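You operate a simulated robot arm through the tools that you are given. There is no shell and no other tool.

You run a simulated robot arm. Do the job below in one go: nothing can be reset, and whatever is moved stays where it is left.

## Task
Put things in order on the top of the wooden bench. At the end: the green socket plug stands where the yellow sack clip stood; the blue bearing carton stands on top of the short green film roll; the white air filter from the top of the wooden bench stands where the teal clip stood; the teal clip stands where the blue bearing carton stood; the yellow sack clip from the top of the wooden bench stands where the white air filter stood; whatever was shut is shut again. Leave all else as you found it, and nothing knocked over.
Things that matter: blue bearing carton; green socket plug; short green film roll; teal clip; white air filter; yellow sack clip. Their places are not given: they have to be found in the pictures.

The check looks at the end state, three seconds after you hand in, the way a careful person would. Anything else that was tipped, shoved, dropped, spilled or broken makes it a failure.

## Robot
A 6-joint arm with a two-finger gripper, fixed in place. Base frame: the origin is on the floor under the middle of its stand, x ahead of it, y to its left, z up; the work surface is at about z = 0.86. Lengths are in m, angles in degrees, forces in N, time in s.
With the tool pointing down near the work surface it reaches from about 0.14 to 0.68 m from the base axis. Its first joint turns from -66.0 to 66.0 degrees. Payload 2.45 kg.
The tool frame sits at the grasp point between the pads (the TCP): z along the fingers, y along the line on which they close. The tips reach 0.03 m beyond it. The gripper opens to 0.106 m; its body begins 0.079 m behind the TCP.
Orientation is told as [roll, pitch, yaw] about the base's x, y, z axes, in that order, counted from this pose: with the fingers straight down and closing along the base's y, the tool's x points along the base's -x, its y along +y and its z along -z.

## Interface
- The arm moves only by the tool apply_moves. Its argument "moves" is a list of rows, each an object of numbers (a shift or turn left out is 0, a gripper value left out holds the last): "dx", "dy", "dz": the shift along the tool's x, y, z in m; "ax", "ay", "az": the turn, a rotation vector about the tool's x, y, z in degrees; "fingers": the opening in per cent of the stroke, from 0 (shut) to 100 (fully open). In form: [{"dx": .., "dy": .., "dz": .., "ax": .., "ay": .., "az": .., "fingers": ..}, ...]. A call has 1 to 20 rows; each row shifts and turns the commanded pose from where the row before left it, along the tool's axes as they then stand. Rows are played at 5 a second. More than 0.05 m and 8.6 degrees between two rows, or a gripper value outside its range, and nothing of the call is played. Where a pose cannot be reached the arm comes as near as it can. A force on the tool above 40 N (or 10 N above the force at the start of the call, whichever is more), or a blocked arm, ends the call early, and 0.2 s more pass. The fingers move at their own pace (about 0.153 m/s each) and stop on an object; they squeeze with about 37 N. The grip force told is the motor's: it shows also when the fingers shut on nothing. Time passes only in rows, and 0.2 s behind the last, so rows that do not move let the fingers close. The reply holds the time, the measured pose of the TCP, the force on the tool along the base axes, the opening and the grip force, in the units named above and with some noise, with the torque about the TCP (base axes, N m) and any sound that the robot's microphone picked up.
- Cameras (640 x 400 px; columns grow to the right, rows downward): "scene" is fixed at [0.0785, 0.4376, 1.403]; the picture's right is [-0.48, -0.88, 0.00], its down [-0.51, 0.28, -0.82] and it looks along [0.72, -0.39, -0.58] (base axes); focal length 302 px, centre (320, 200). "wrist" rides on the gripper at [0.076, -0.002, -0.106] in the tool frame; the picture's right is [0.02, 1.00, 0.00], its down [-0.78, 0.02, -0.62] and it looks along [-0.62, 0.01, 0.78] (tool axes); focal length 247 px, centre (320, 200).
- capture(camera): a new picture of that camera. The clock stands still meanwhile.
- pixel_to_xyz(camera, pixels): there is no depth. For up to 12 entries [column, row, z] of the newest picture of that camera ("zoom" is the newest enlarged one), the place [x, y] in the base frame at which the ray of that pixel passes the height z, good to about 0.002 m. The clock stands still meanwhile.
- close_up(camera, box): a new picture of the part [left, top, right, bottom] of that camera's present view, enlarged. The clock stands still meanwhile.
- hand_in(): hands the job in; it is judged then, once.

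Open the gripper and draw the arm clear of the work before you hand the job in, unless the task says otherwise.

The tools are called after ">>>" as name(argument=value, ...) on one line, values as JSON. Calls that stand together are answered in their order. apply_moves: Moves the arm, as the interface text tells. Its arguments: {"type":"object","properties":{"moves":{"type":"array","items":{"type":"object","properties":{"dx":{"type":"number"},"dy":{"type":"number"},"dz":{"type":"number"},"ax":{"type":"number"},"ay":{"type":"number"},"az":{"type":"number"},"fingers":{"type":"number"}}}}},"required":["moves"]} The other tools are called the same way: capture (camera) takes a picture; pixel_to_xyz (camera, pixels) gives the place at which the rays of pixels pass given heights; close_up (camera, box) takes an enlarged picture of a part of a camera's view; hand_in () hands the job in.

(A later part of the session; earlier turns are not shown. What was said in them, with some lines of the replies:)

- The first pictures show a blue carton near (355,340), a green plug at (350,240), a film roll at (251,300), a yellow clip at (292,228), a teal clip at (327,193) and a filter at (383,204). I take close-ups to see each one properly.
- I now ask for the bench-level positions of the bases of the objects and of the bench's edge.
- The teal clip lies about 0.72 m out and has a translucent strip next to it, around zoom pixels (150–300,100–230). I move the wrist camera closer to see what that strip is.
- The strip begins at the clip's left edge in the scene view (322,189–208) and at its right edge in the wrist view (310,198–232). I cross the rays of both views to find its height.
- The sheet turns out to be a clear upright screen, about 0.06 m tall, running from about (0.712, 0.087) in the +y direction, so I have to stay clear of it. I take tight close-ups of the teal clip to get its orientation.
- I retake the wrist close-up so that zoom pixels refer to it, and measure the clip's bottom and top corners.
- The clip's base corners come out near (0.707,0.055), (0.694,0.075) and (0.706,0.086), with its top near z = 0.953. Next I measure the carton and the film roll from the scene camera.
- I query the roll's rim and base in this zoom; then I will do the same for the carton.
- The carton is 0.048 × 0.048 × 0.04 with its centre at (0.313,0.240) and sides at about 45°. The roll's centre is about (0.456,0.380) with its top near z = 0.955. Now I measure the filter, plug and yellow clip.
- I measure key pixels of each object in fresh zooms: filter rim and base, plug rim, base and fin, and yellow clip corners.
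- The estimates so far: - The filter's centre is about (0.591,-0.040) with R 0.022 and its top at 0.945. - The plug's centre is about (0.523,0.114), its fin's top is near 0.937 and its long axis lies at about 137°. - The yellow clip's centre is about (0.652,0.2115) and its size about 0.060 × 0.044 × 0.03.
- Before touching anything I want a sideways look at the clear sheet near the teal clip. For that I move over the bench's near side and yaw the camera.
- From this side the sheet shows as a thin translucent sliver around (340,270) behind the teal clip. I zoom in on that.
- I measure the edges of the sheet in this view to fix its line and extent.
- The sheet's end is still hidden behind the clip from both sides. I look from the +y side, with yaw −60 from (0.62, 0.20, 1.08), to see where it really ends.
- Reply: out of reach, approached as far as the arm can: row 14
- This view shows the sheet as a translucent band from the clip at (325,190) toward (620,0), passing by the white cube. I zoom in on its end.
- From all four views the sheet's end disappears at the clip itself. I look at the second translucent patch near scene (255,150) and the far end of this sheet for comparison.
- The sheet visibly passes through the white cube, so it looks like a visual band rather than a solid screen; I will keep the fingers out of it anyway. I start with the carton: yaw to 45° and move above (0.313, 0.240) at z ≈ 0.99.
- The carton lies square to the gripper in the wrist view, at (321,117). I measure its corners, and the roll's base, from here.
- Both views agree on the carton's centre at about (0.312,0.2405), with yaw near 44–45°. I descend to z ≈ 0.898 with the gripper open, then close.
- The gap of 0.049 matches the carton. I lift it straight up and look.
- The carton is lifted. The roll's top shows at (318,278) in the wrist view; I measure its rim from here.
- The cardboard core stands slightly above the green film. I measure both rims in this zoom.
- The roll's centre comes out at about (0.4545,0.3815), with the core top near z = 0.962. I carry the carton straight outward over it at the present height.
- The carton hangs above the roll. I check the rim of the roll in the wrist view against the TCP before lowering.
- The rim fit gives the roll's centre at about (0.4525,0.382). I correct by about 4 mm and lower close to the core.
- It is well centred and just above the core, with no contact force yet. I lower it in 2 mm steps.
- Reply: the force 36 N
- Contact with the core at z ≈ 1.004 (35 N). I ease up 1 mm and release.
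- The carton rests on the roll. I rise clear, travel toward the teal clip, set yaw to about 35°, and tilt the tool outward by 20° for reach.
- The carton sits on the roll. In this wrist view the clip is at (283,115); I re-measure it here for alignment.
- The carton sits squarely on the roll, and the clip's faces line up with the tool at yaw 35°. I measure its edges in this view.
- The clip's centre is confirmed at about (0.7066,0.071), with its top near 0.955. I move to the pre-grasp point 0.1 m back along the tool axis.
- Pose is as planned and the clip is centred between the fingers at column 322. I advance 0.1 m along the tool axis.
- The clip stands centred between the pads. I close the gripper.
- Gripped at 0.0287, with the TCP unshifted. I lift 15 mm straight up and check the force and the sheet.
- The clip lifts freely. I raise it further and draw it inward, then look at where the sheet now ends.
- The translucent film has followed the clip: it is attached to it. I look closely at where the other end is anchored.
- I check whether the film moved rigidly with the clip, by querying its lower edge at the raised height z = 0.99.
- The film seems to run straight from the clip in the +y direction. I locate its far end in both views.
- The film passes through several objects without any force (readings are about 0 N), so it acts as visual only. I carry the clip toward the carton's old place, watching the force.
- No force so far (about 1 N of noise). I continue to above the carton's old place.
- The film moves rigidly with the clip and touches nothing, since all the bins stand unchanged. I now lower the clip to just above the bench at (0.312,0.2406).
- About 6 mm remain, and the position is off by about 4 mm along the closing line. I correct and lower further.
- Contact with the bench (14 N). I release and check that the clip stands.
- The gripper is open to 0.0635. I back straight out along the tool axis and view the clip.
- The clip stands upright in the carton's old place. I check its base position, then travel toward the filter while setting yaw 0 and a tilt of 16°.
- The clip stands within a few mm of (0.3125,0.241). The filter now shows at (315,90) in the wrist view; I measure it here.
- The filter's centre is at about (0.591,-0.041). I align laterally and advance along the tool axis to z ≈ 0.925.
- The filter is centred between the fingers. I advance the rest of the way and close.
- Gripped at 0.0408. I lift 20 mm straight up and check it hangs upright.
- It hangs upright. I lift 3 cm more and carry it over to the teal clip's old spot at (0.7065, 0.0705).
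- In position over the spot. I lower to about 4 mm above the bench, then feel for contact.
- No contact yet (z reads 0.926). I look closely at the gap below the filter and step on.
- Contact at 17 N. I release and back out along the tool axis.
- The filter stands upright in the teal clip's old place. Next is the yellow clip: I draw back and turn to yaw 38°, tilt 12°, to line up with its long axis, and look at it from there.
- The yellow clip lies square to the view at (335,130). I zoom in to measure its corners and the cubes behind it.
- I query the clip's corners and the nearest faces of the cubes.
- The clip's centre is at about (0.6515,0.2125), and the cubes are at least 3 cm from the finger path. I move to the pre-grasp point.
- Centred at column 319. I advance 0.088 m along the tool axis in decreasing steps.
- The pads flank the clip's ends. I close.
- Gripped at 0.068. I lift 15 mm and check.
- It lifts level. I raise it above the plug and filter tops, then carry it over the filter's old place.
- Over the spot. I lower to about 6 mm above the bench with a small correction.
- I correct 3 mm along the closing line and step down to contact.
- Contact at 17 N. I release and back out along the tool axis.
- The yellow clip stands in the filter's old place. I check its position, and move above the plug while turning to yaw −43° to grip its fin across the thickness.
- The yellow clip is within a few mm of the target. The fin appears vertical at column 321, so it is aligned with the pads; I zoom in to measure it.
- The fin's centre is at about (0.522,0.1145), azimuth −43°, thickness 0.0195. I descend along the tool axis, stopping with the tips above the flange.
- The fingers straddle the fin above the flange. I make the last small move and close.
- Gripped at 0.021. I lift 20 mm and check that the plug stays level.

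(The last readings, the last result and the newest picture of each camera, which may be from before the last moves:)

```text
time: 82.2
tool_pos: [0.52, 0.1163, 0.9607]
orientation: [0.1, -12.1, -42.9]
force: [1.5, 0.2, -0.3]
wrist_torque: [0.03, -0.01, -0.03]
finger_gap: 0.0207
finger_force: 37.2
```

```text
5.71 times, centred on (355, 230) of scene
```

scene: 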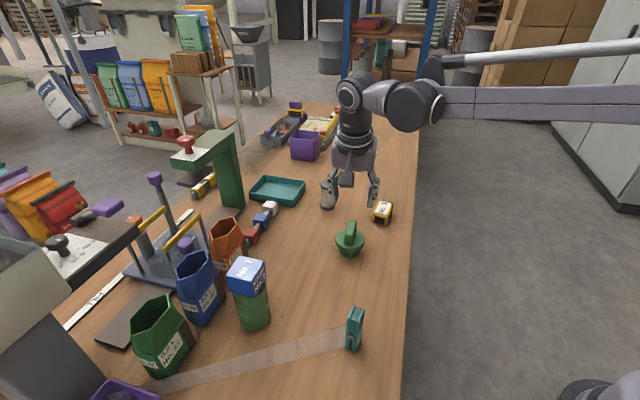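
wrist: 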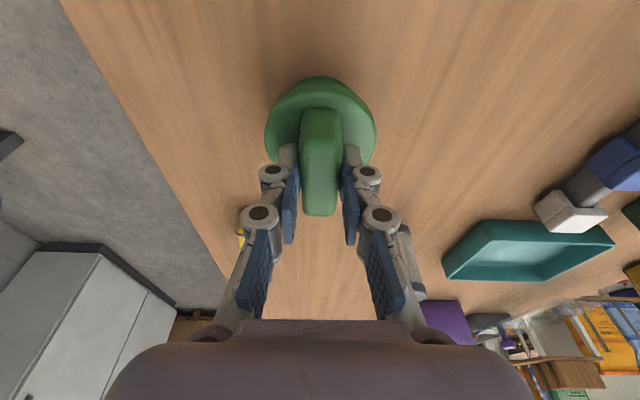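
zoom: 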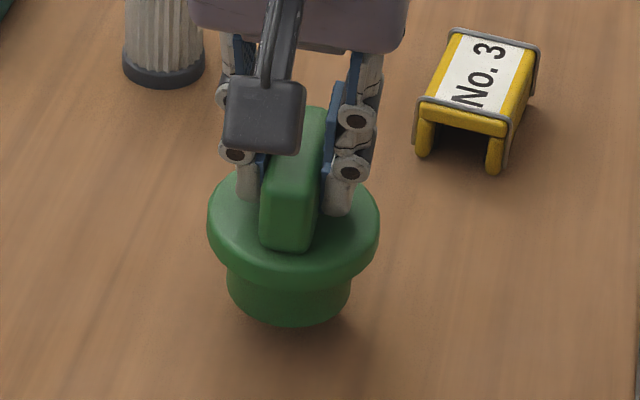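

The plug is level. I lift it further, turn 61° so the tilt points outward, and carry it over the yellow clip's old place.

>>> apply_moves(moves=[{"dx": -0.0073, "dz": -0.0342}, {"ax": -1.599, "az": -7.456}, {"ax": -1.599, "az": -7.456}, {"ax": -1.599, "az": -7.456}, {"ax": -1.599, "az": -7.456}, {"ax": -1.599, "az": -7.456}, {"ax": -1.599, "az": -7.456}, {"ax": -1.599, "az": -7.456}, {"ax": -1.599, "az": -7.456}, {}, {"dx": -0.0371, "dy": 0.01265, "dz": 0.00795}, {"dx": -0.0371, "dy": 0.01265, "dz": 0.00795}, {"dx": -0.0371, "dy": 0.01265, "dz": 0.00795}, {"dx": -0.0371, "dy": 0.01265, "dz": 0.00795}, {}, {}])

>>> capture(camera="scene")

>>> capture(camera="wrist")

>>> close_up(camera="scene", box=[235, 160, 345, 255])

```text
time: 85.6
tool_pos: [0.6515, 0.2134, 0.995]
orientation: [0.0, -12.1, 18.1]
force: [-0.5, 0.4, -0.3]
wrist_torque: [0.01, 0.0, 0.02]
finger_gap: 0.0213
finger_force: 36.8
```

```text
taken
```

scene: 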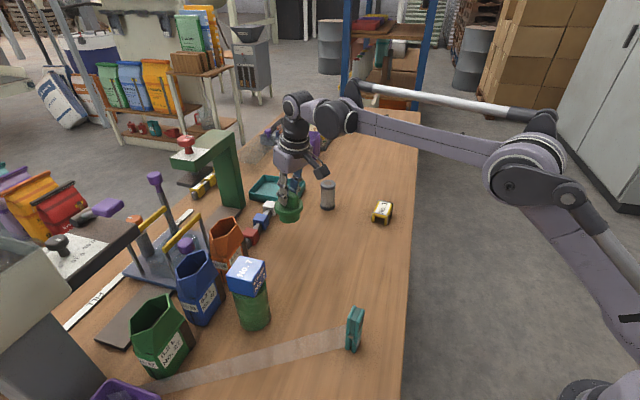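

```text
taken
```

wrist: 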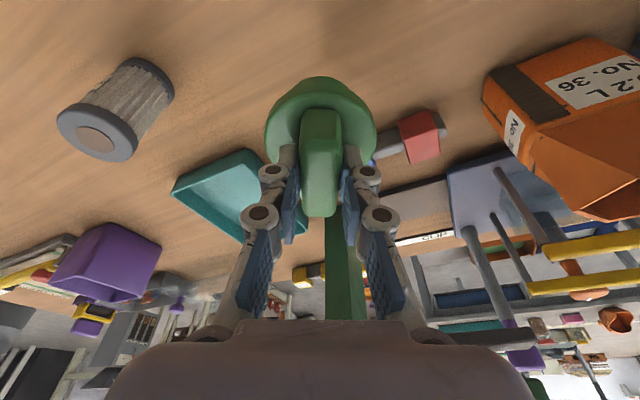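

```text
4.21 times, centred on (290, 208) of scene
```

zoom: 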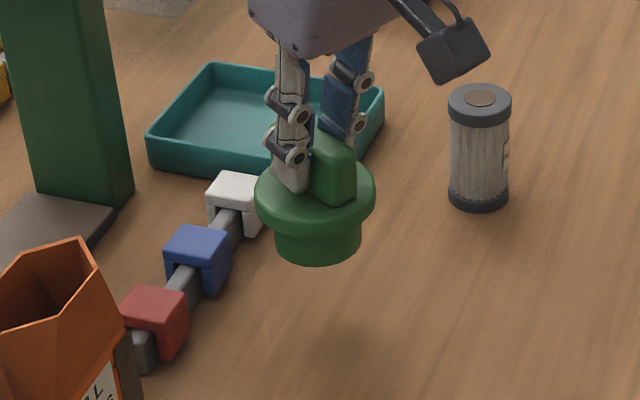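

Above the spot, with a small correction needed. I lower to about 5 mm above the bench.

>>> apply_moves(moves=[{"dx": 0.0045, "dy": -0.0003, "dz": 0.01573}, {"dx": 0.0045, "dy": -0.0003, "dz": 0.01573}, {"dx": 0.0045, "dy": -0.0003, "dz": 0.01573}, {}, {}])

>>> close_up(camera="scene", box=[245, 175, 345, 255])

```text
time: 86.8
tool_pos: [0.6473, 0.209, 0.9457]
orientation: [-0.1, -12.0, 18.1]
force: [-1.0, 0.4, -1.0]
wrist_torque: [-0.03, 0.01, -0.01]
finger_gap: 0.0211
finger_force: 37.0
```

```text
5.00 times, centred on (295, 215) of scene
```

zoom: 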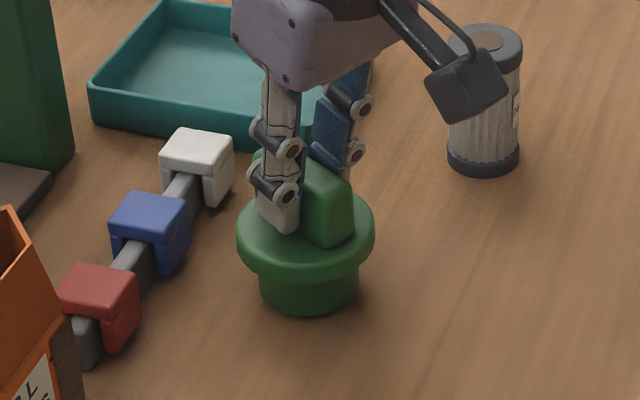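

I apply a 1–2 mm correction and step down to contact.

>>> apply_moves(moves=[{"dx": -0.001, "dy": 0.0015}, {"dx": 0.0006, "dz": 0.0029}, {}, {}])

>>> apply_moves(moves=[{"dx": 0.0002, "dz": 0.001}, {}, {}])

>>> apply_moves(moves=[{"dx": 0.0002, "dz": 0.001}, {}, {}])

```text
time: 87.8
tool_pos: [0.6462, 0.2112, 0.9421]
orientation: [0.0, -12.0, 18.1]
force: [-0.3, 0.9, -1.4]
wrist_torque: [-0.01, 0.05, 0.0]
finger_gap: 0.0209
finger_force: 36.9
```

```text
time: 88.6
tool_pos: [0.6471, 0.2115, 0.9423]
orientation: [0.0, -12.0, 18.0]
force: [-0.5, -0.5, -1.8]
wrist_torque: [0.02, 0.02, -0.03]
finger_gap: 0.0213
finger_force: 37.3
```

```text
time: 89.4
tool_pos: [0.646, 0.2108, 0.9402]
orientation: [0.0, -12.0, 18.0]
force: [-0.2, 0.9, -0.5]
wrist_torque: [-0.02, 0.0, -0.02]
finger_gap: 0.021
finger_force: 37.1
```

No contact yet. I add 1.5 mm outward and keep stepping down.

>>> apply_moves(moves=[{"dx": -0.0013, "dz": 0.001}, {}, {}])

>>> apply_moves(moves=[{"dx": 0.0002, "dz": 0.0009}, {}, {}])

```text
time: 90.2
tool_pos: [0.6474, 0.2113, 0.9417]
orientation: [-0.1, -12.1, 18.1]
force: [-2.8, -0.5, 6.3]
wrist_torque: [-0.07, 0.09, -0.04]
finger_gap: 0.0213
finger_force: 37.4
```

```text
time: 91.0
tool_pos: [0.6477, 0.2116, 0.9408]
orientation: [0.0, -12.0, 18.1]
force: [1.5, -1.0, 20.7]
wrist_torque: [-0.03, -0.09, 0.02]
finger_gap: 0.0212
finger_force: 37.7
```

Contact at 21 N. I release and back out along the tool axis.

>>> apply_moves(moves=[{"dx": -0.0001, "dz": -0.0005}, {"fingers": 28}, {}, {"fingers": 50}, {}, {"dz": -0.01}, {"dz": -0.02}, {"dz": -0.03}, {"dz": -0.03}, {}])

>>> capture(camera="scene")

>>> close_up(camera="scene", box=[245, 175, 345, 255])

>>> pixel_to_xyz(camera="zoom", pixels=[[320, 200, 0.86]])

```text
time: 93.2
tool_pos: [0.6297, 0.2041, 1.0286]
orientation: [-0.1, -12.0, 18.0]
force: [0.1, -0.2, 0.1]
wrist_torque: [-0.01, 0.01, 0.02]
finger_gap: 0.0531
finger_force: 0.1
```

```text
taken
```

scene: 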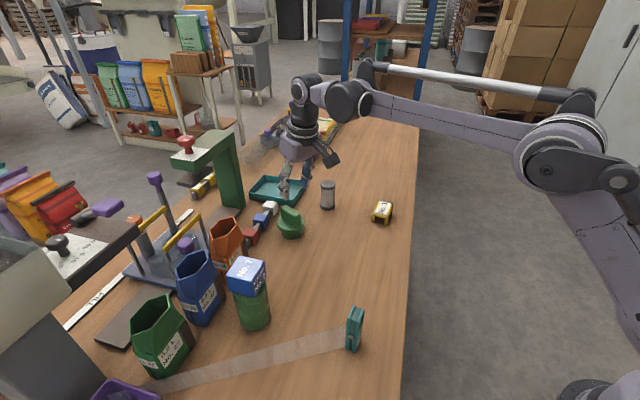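

```text
5.00 times, centred on (295, 215) of scene
```

zoom: 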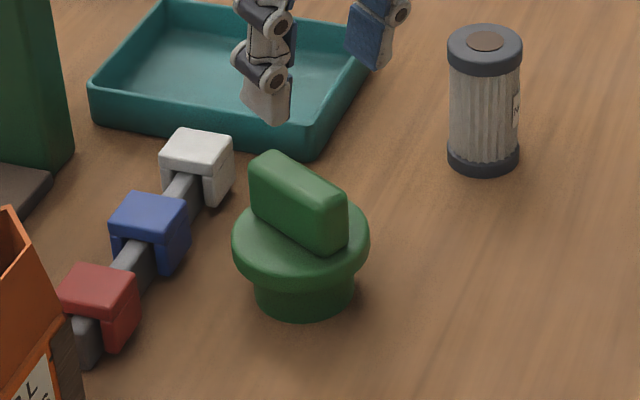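

```text
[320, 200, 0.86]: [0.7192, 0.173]
```

All five objects are placed. I draw the arm up and back to its starting region and straighten the tool, to check the whole scene.

>>> apply_moves(moves=[{"dx": 0.0229, "dy": 0.0017, "dz": -0.0267}, {"dx": 0.0229, "dy": 0.0017, "dz": -0.0267}, {"dx": 0.0229, "dy": 0.0017, "dz": -0.0267}, {"dx": 0.0229, "dy": 0.0017, "dz": -0.0267}, {"dx": 0.0229, "dy": 0.0017, "dz": -0.0267}, {"dx": 0.0229, "dy": 0.0017, "dz": -0.0267}, {"dx": 0.0229, "dy": 0.0017, "dz": -0.0267}, {"dx": 0.0229, "dy": 0.0017, "dz": -0.0267}, {"ay": 6}, {"ay": 6}, {"az": 6, "fingers": 100}, {"az": 6}, {"az": 6}, {}, {}])

>>> capture(camera="scene")

>>> capture(camera="wrist")

>>> close_up(camera="scene", box=[240, 160, 420, 272])

>>> close_up(camera="scene", box=[200, 240, 400, 365])

```text
time: 96.4
tool_pos: [0.4134, 0.1487, 1.1997]
orientation: [0.0, 0.0, 0.2]
force: [-0.6, 0.3, -0.5]
wrist_torque: [0.0, 0.04, -0.03]
finger_gap: 0.1058
finger_force: 0.3
```

```text
taken
```

scene: 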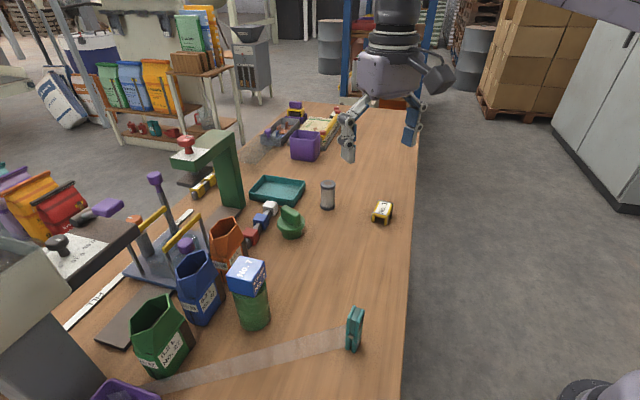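

```text
taken
```

wrist: 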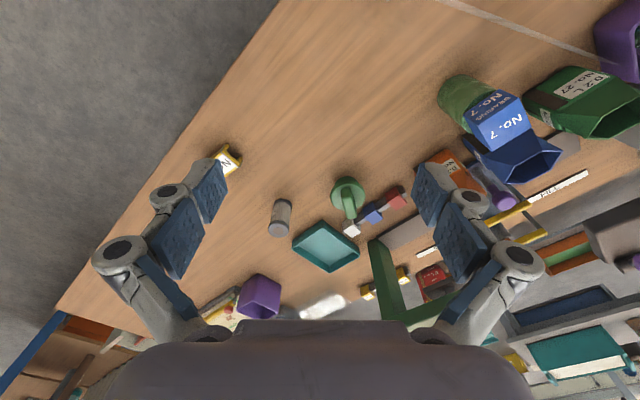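

```text
3.56 times, centred on (330, 216) of scene
```

zoom: 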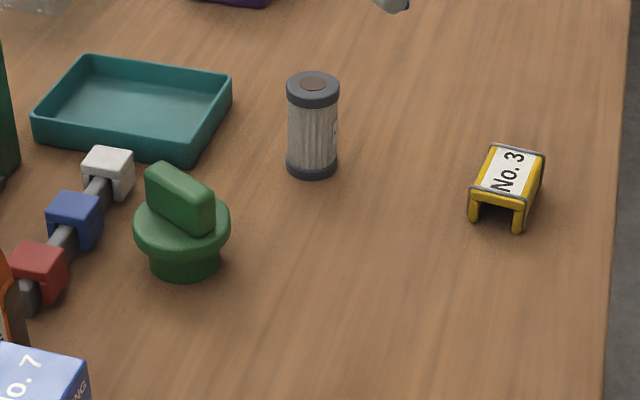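

```text
3.20 times, centred on (300, 302) of scene
```

zoom: 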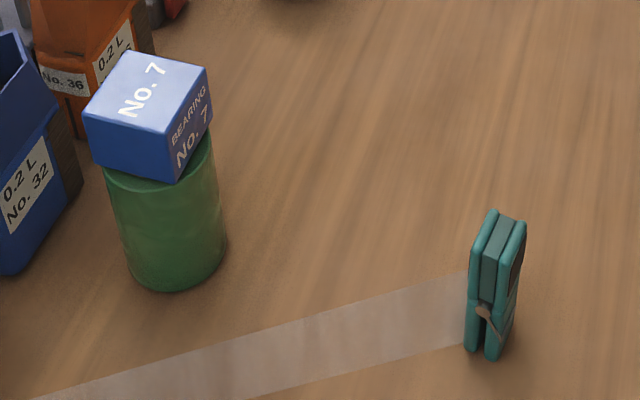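

Everything stands upright. One thing I want to rule out: an earlier wrist view showed something green inside the purple bin, around (620,40) now, so I look closely there in case it is another film roll.

>>> close_up(camera="wrist", box=[540, 0, 640, 90])

>>> close_up(camera="scene", box=[60, 330, 200, 400])

>>> close_up(camera="scene", box=[100, 70, 260, 170])

>>> close_up(camera="scene", box=[255, 90, 355, 165])

```text
4.44 times, centred on (590, 45) of wrist
```

zoom: 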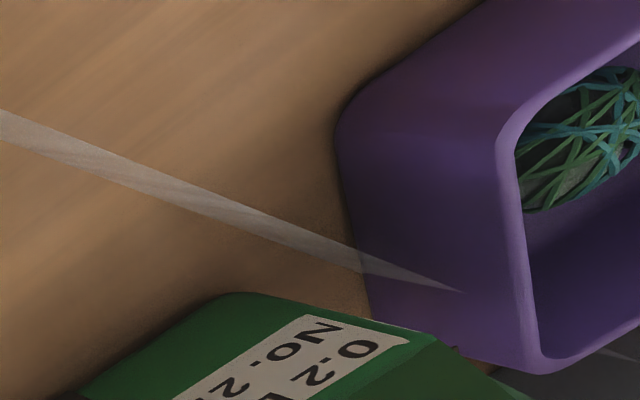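

```text
4.57 times, centred on (130, 365) of scene
```

zoom: 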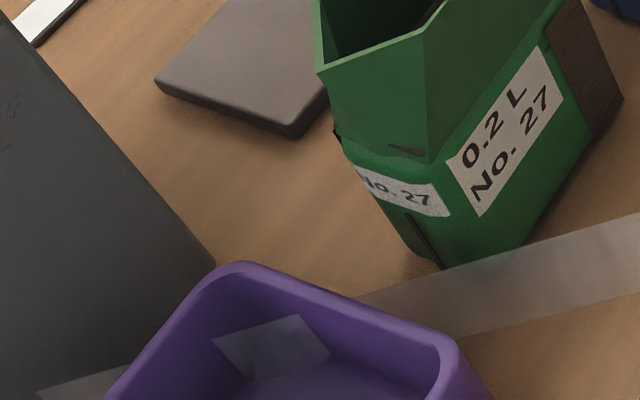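

```text
4.00 times, centred on (180, 120) of scene
```

zoom: 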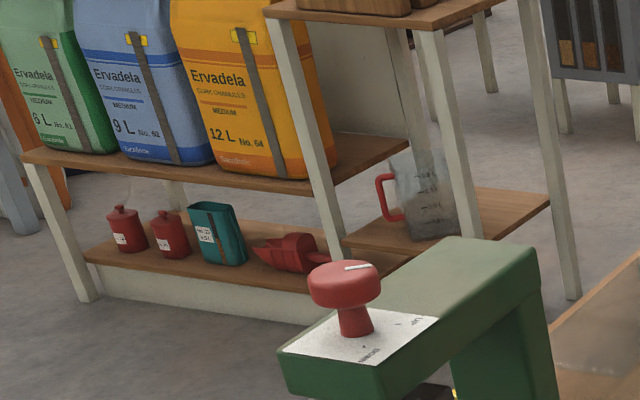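

```text
5.33 times, centred on (305, 128) of scene
```

zoom: 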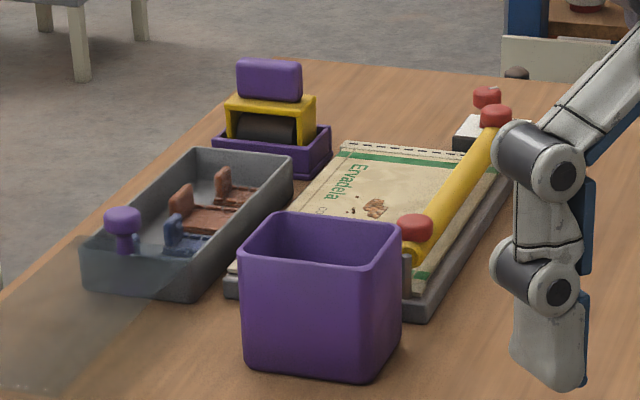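

The green thing is only a ball of twine in the purple bin, so the roll was the right one. I check the final positions of the plug, filter and clip once more.

>>> close_up(camera="scene", box=[265, 195, 321, 245])

>>> pixel_to_xyz(camera="zoom", pixels=[[320, 200, 0.86]])

>>> close_up(camera="wrist", box=[260, 165, 380, 245])

>>> close_up(camera="wrist", box=[430, 65, 560, 155])

```text
8.00 times, centred on (293, 220) of scene
```

zoom: 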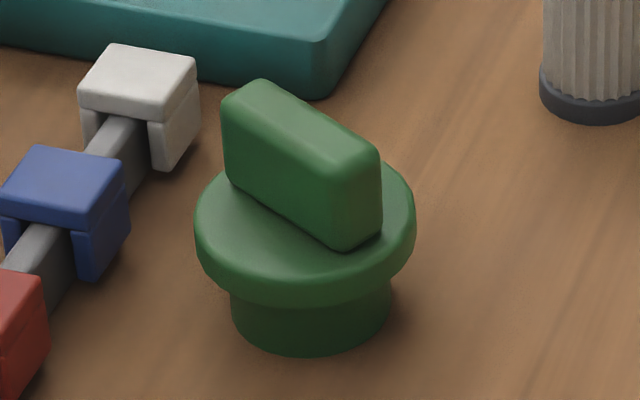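

```text
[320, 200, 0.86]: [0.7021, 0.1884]
```

```text
5.00 times, centred on (320, 205) of wrist
```

zoom: 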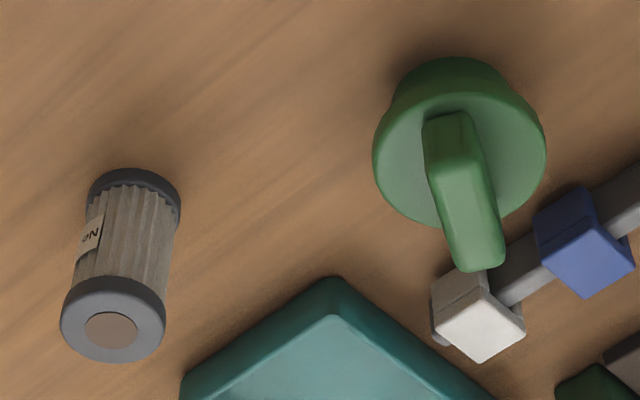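

```text
4.44 times, centred on (495, 110) of wrist
```

zoom: 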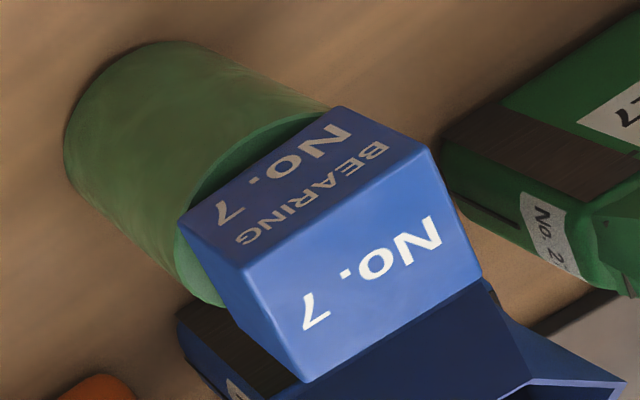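

All upright and steady. One last numeric check of the plug's base and the filter's base against the old spots.

>>> close_up(camera="scene", box=[265, 195, 321, 245])

>>> pixel_to_xyz(camera="zoom", pixels=[[312, 357, 0.86], [231, 300, 0.86], [391, 300, 0.86], [194, 225, 0.9], [416, 225, 0.9]])

>>> close_up(camera="scene", box=[300, 170, 356, 215])

>>> pixel_to_xyz(camera="zoom", pixels=[[320, 200, 0.86], [310, 360, 0.86], [240, 320, 0.86], [370, 320, 0.86]])

```text
8.00 times, centred on (293, 220) of scene
```

zoom: 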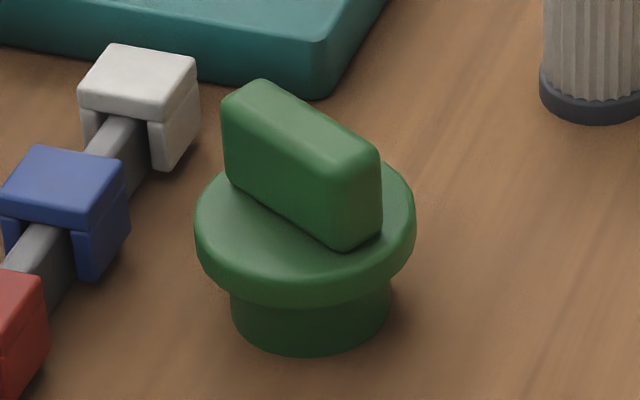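

```text
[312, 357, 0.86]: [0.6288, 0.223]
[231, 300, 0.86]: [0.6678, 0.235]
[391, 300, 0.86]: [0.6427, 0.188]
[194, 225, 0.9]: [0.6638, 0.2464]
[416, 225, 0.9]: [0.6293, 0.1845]
```

```text
8.89 times, centred on (328, 192) of scene
```

zoom: 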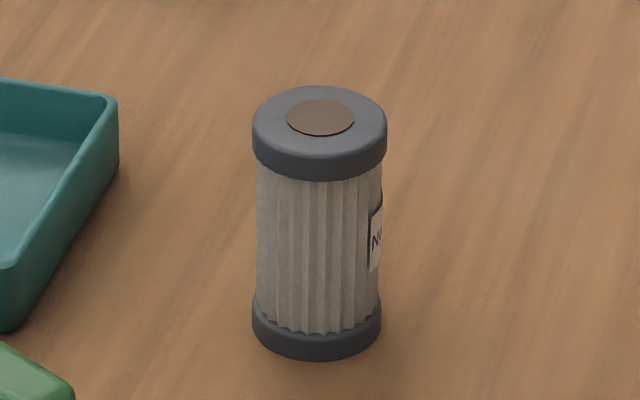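

```text
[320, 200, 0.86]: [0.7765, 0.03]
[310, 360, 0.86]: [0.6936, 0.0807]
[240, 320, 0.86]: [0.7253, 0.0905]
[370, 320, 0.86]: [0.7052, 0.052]
```

The plug's base centre is at about (0.654,0.212) and the filter's is near (0.707,0.070), both within a few mm of their targets. The arm is clear and the gripper open, so I hand in.

>>> hand_in()

```text
The job is handed in.
```

All five objects are in their new places on the bench, upright in the final pictures, and I have handed the job in. I don't have the check's verdict.

| Object | Now stands | How close |
|---|---|---|
| Blue bearing carton | on top of the green film roll | roughly centred, flat |
| Teal clip | where the carton stood | within about 5 mm |
| White air filter | where the teal clip stood | within a few mm |
| Yellow sack clip | where the filter stood | within a few mm |
| Green socket plug | where the yellow clip stood | within a few mm |

- **Plug turned:** the plug's fin now points about 61° away from its old direction. I had to turn it to reach the spot, and the task set no orientation.
- **Film on the teal clip:** a long, see-through strip is fixed to the teal clip and moved with it. It passed through other objects without any force and disturbed nothing, so I treated it as visual only.
- **Nothing opened:** I opened nothing, so there was nothing to shut again. The arm is back near its starting position with the gripper open.
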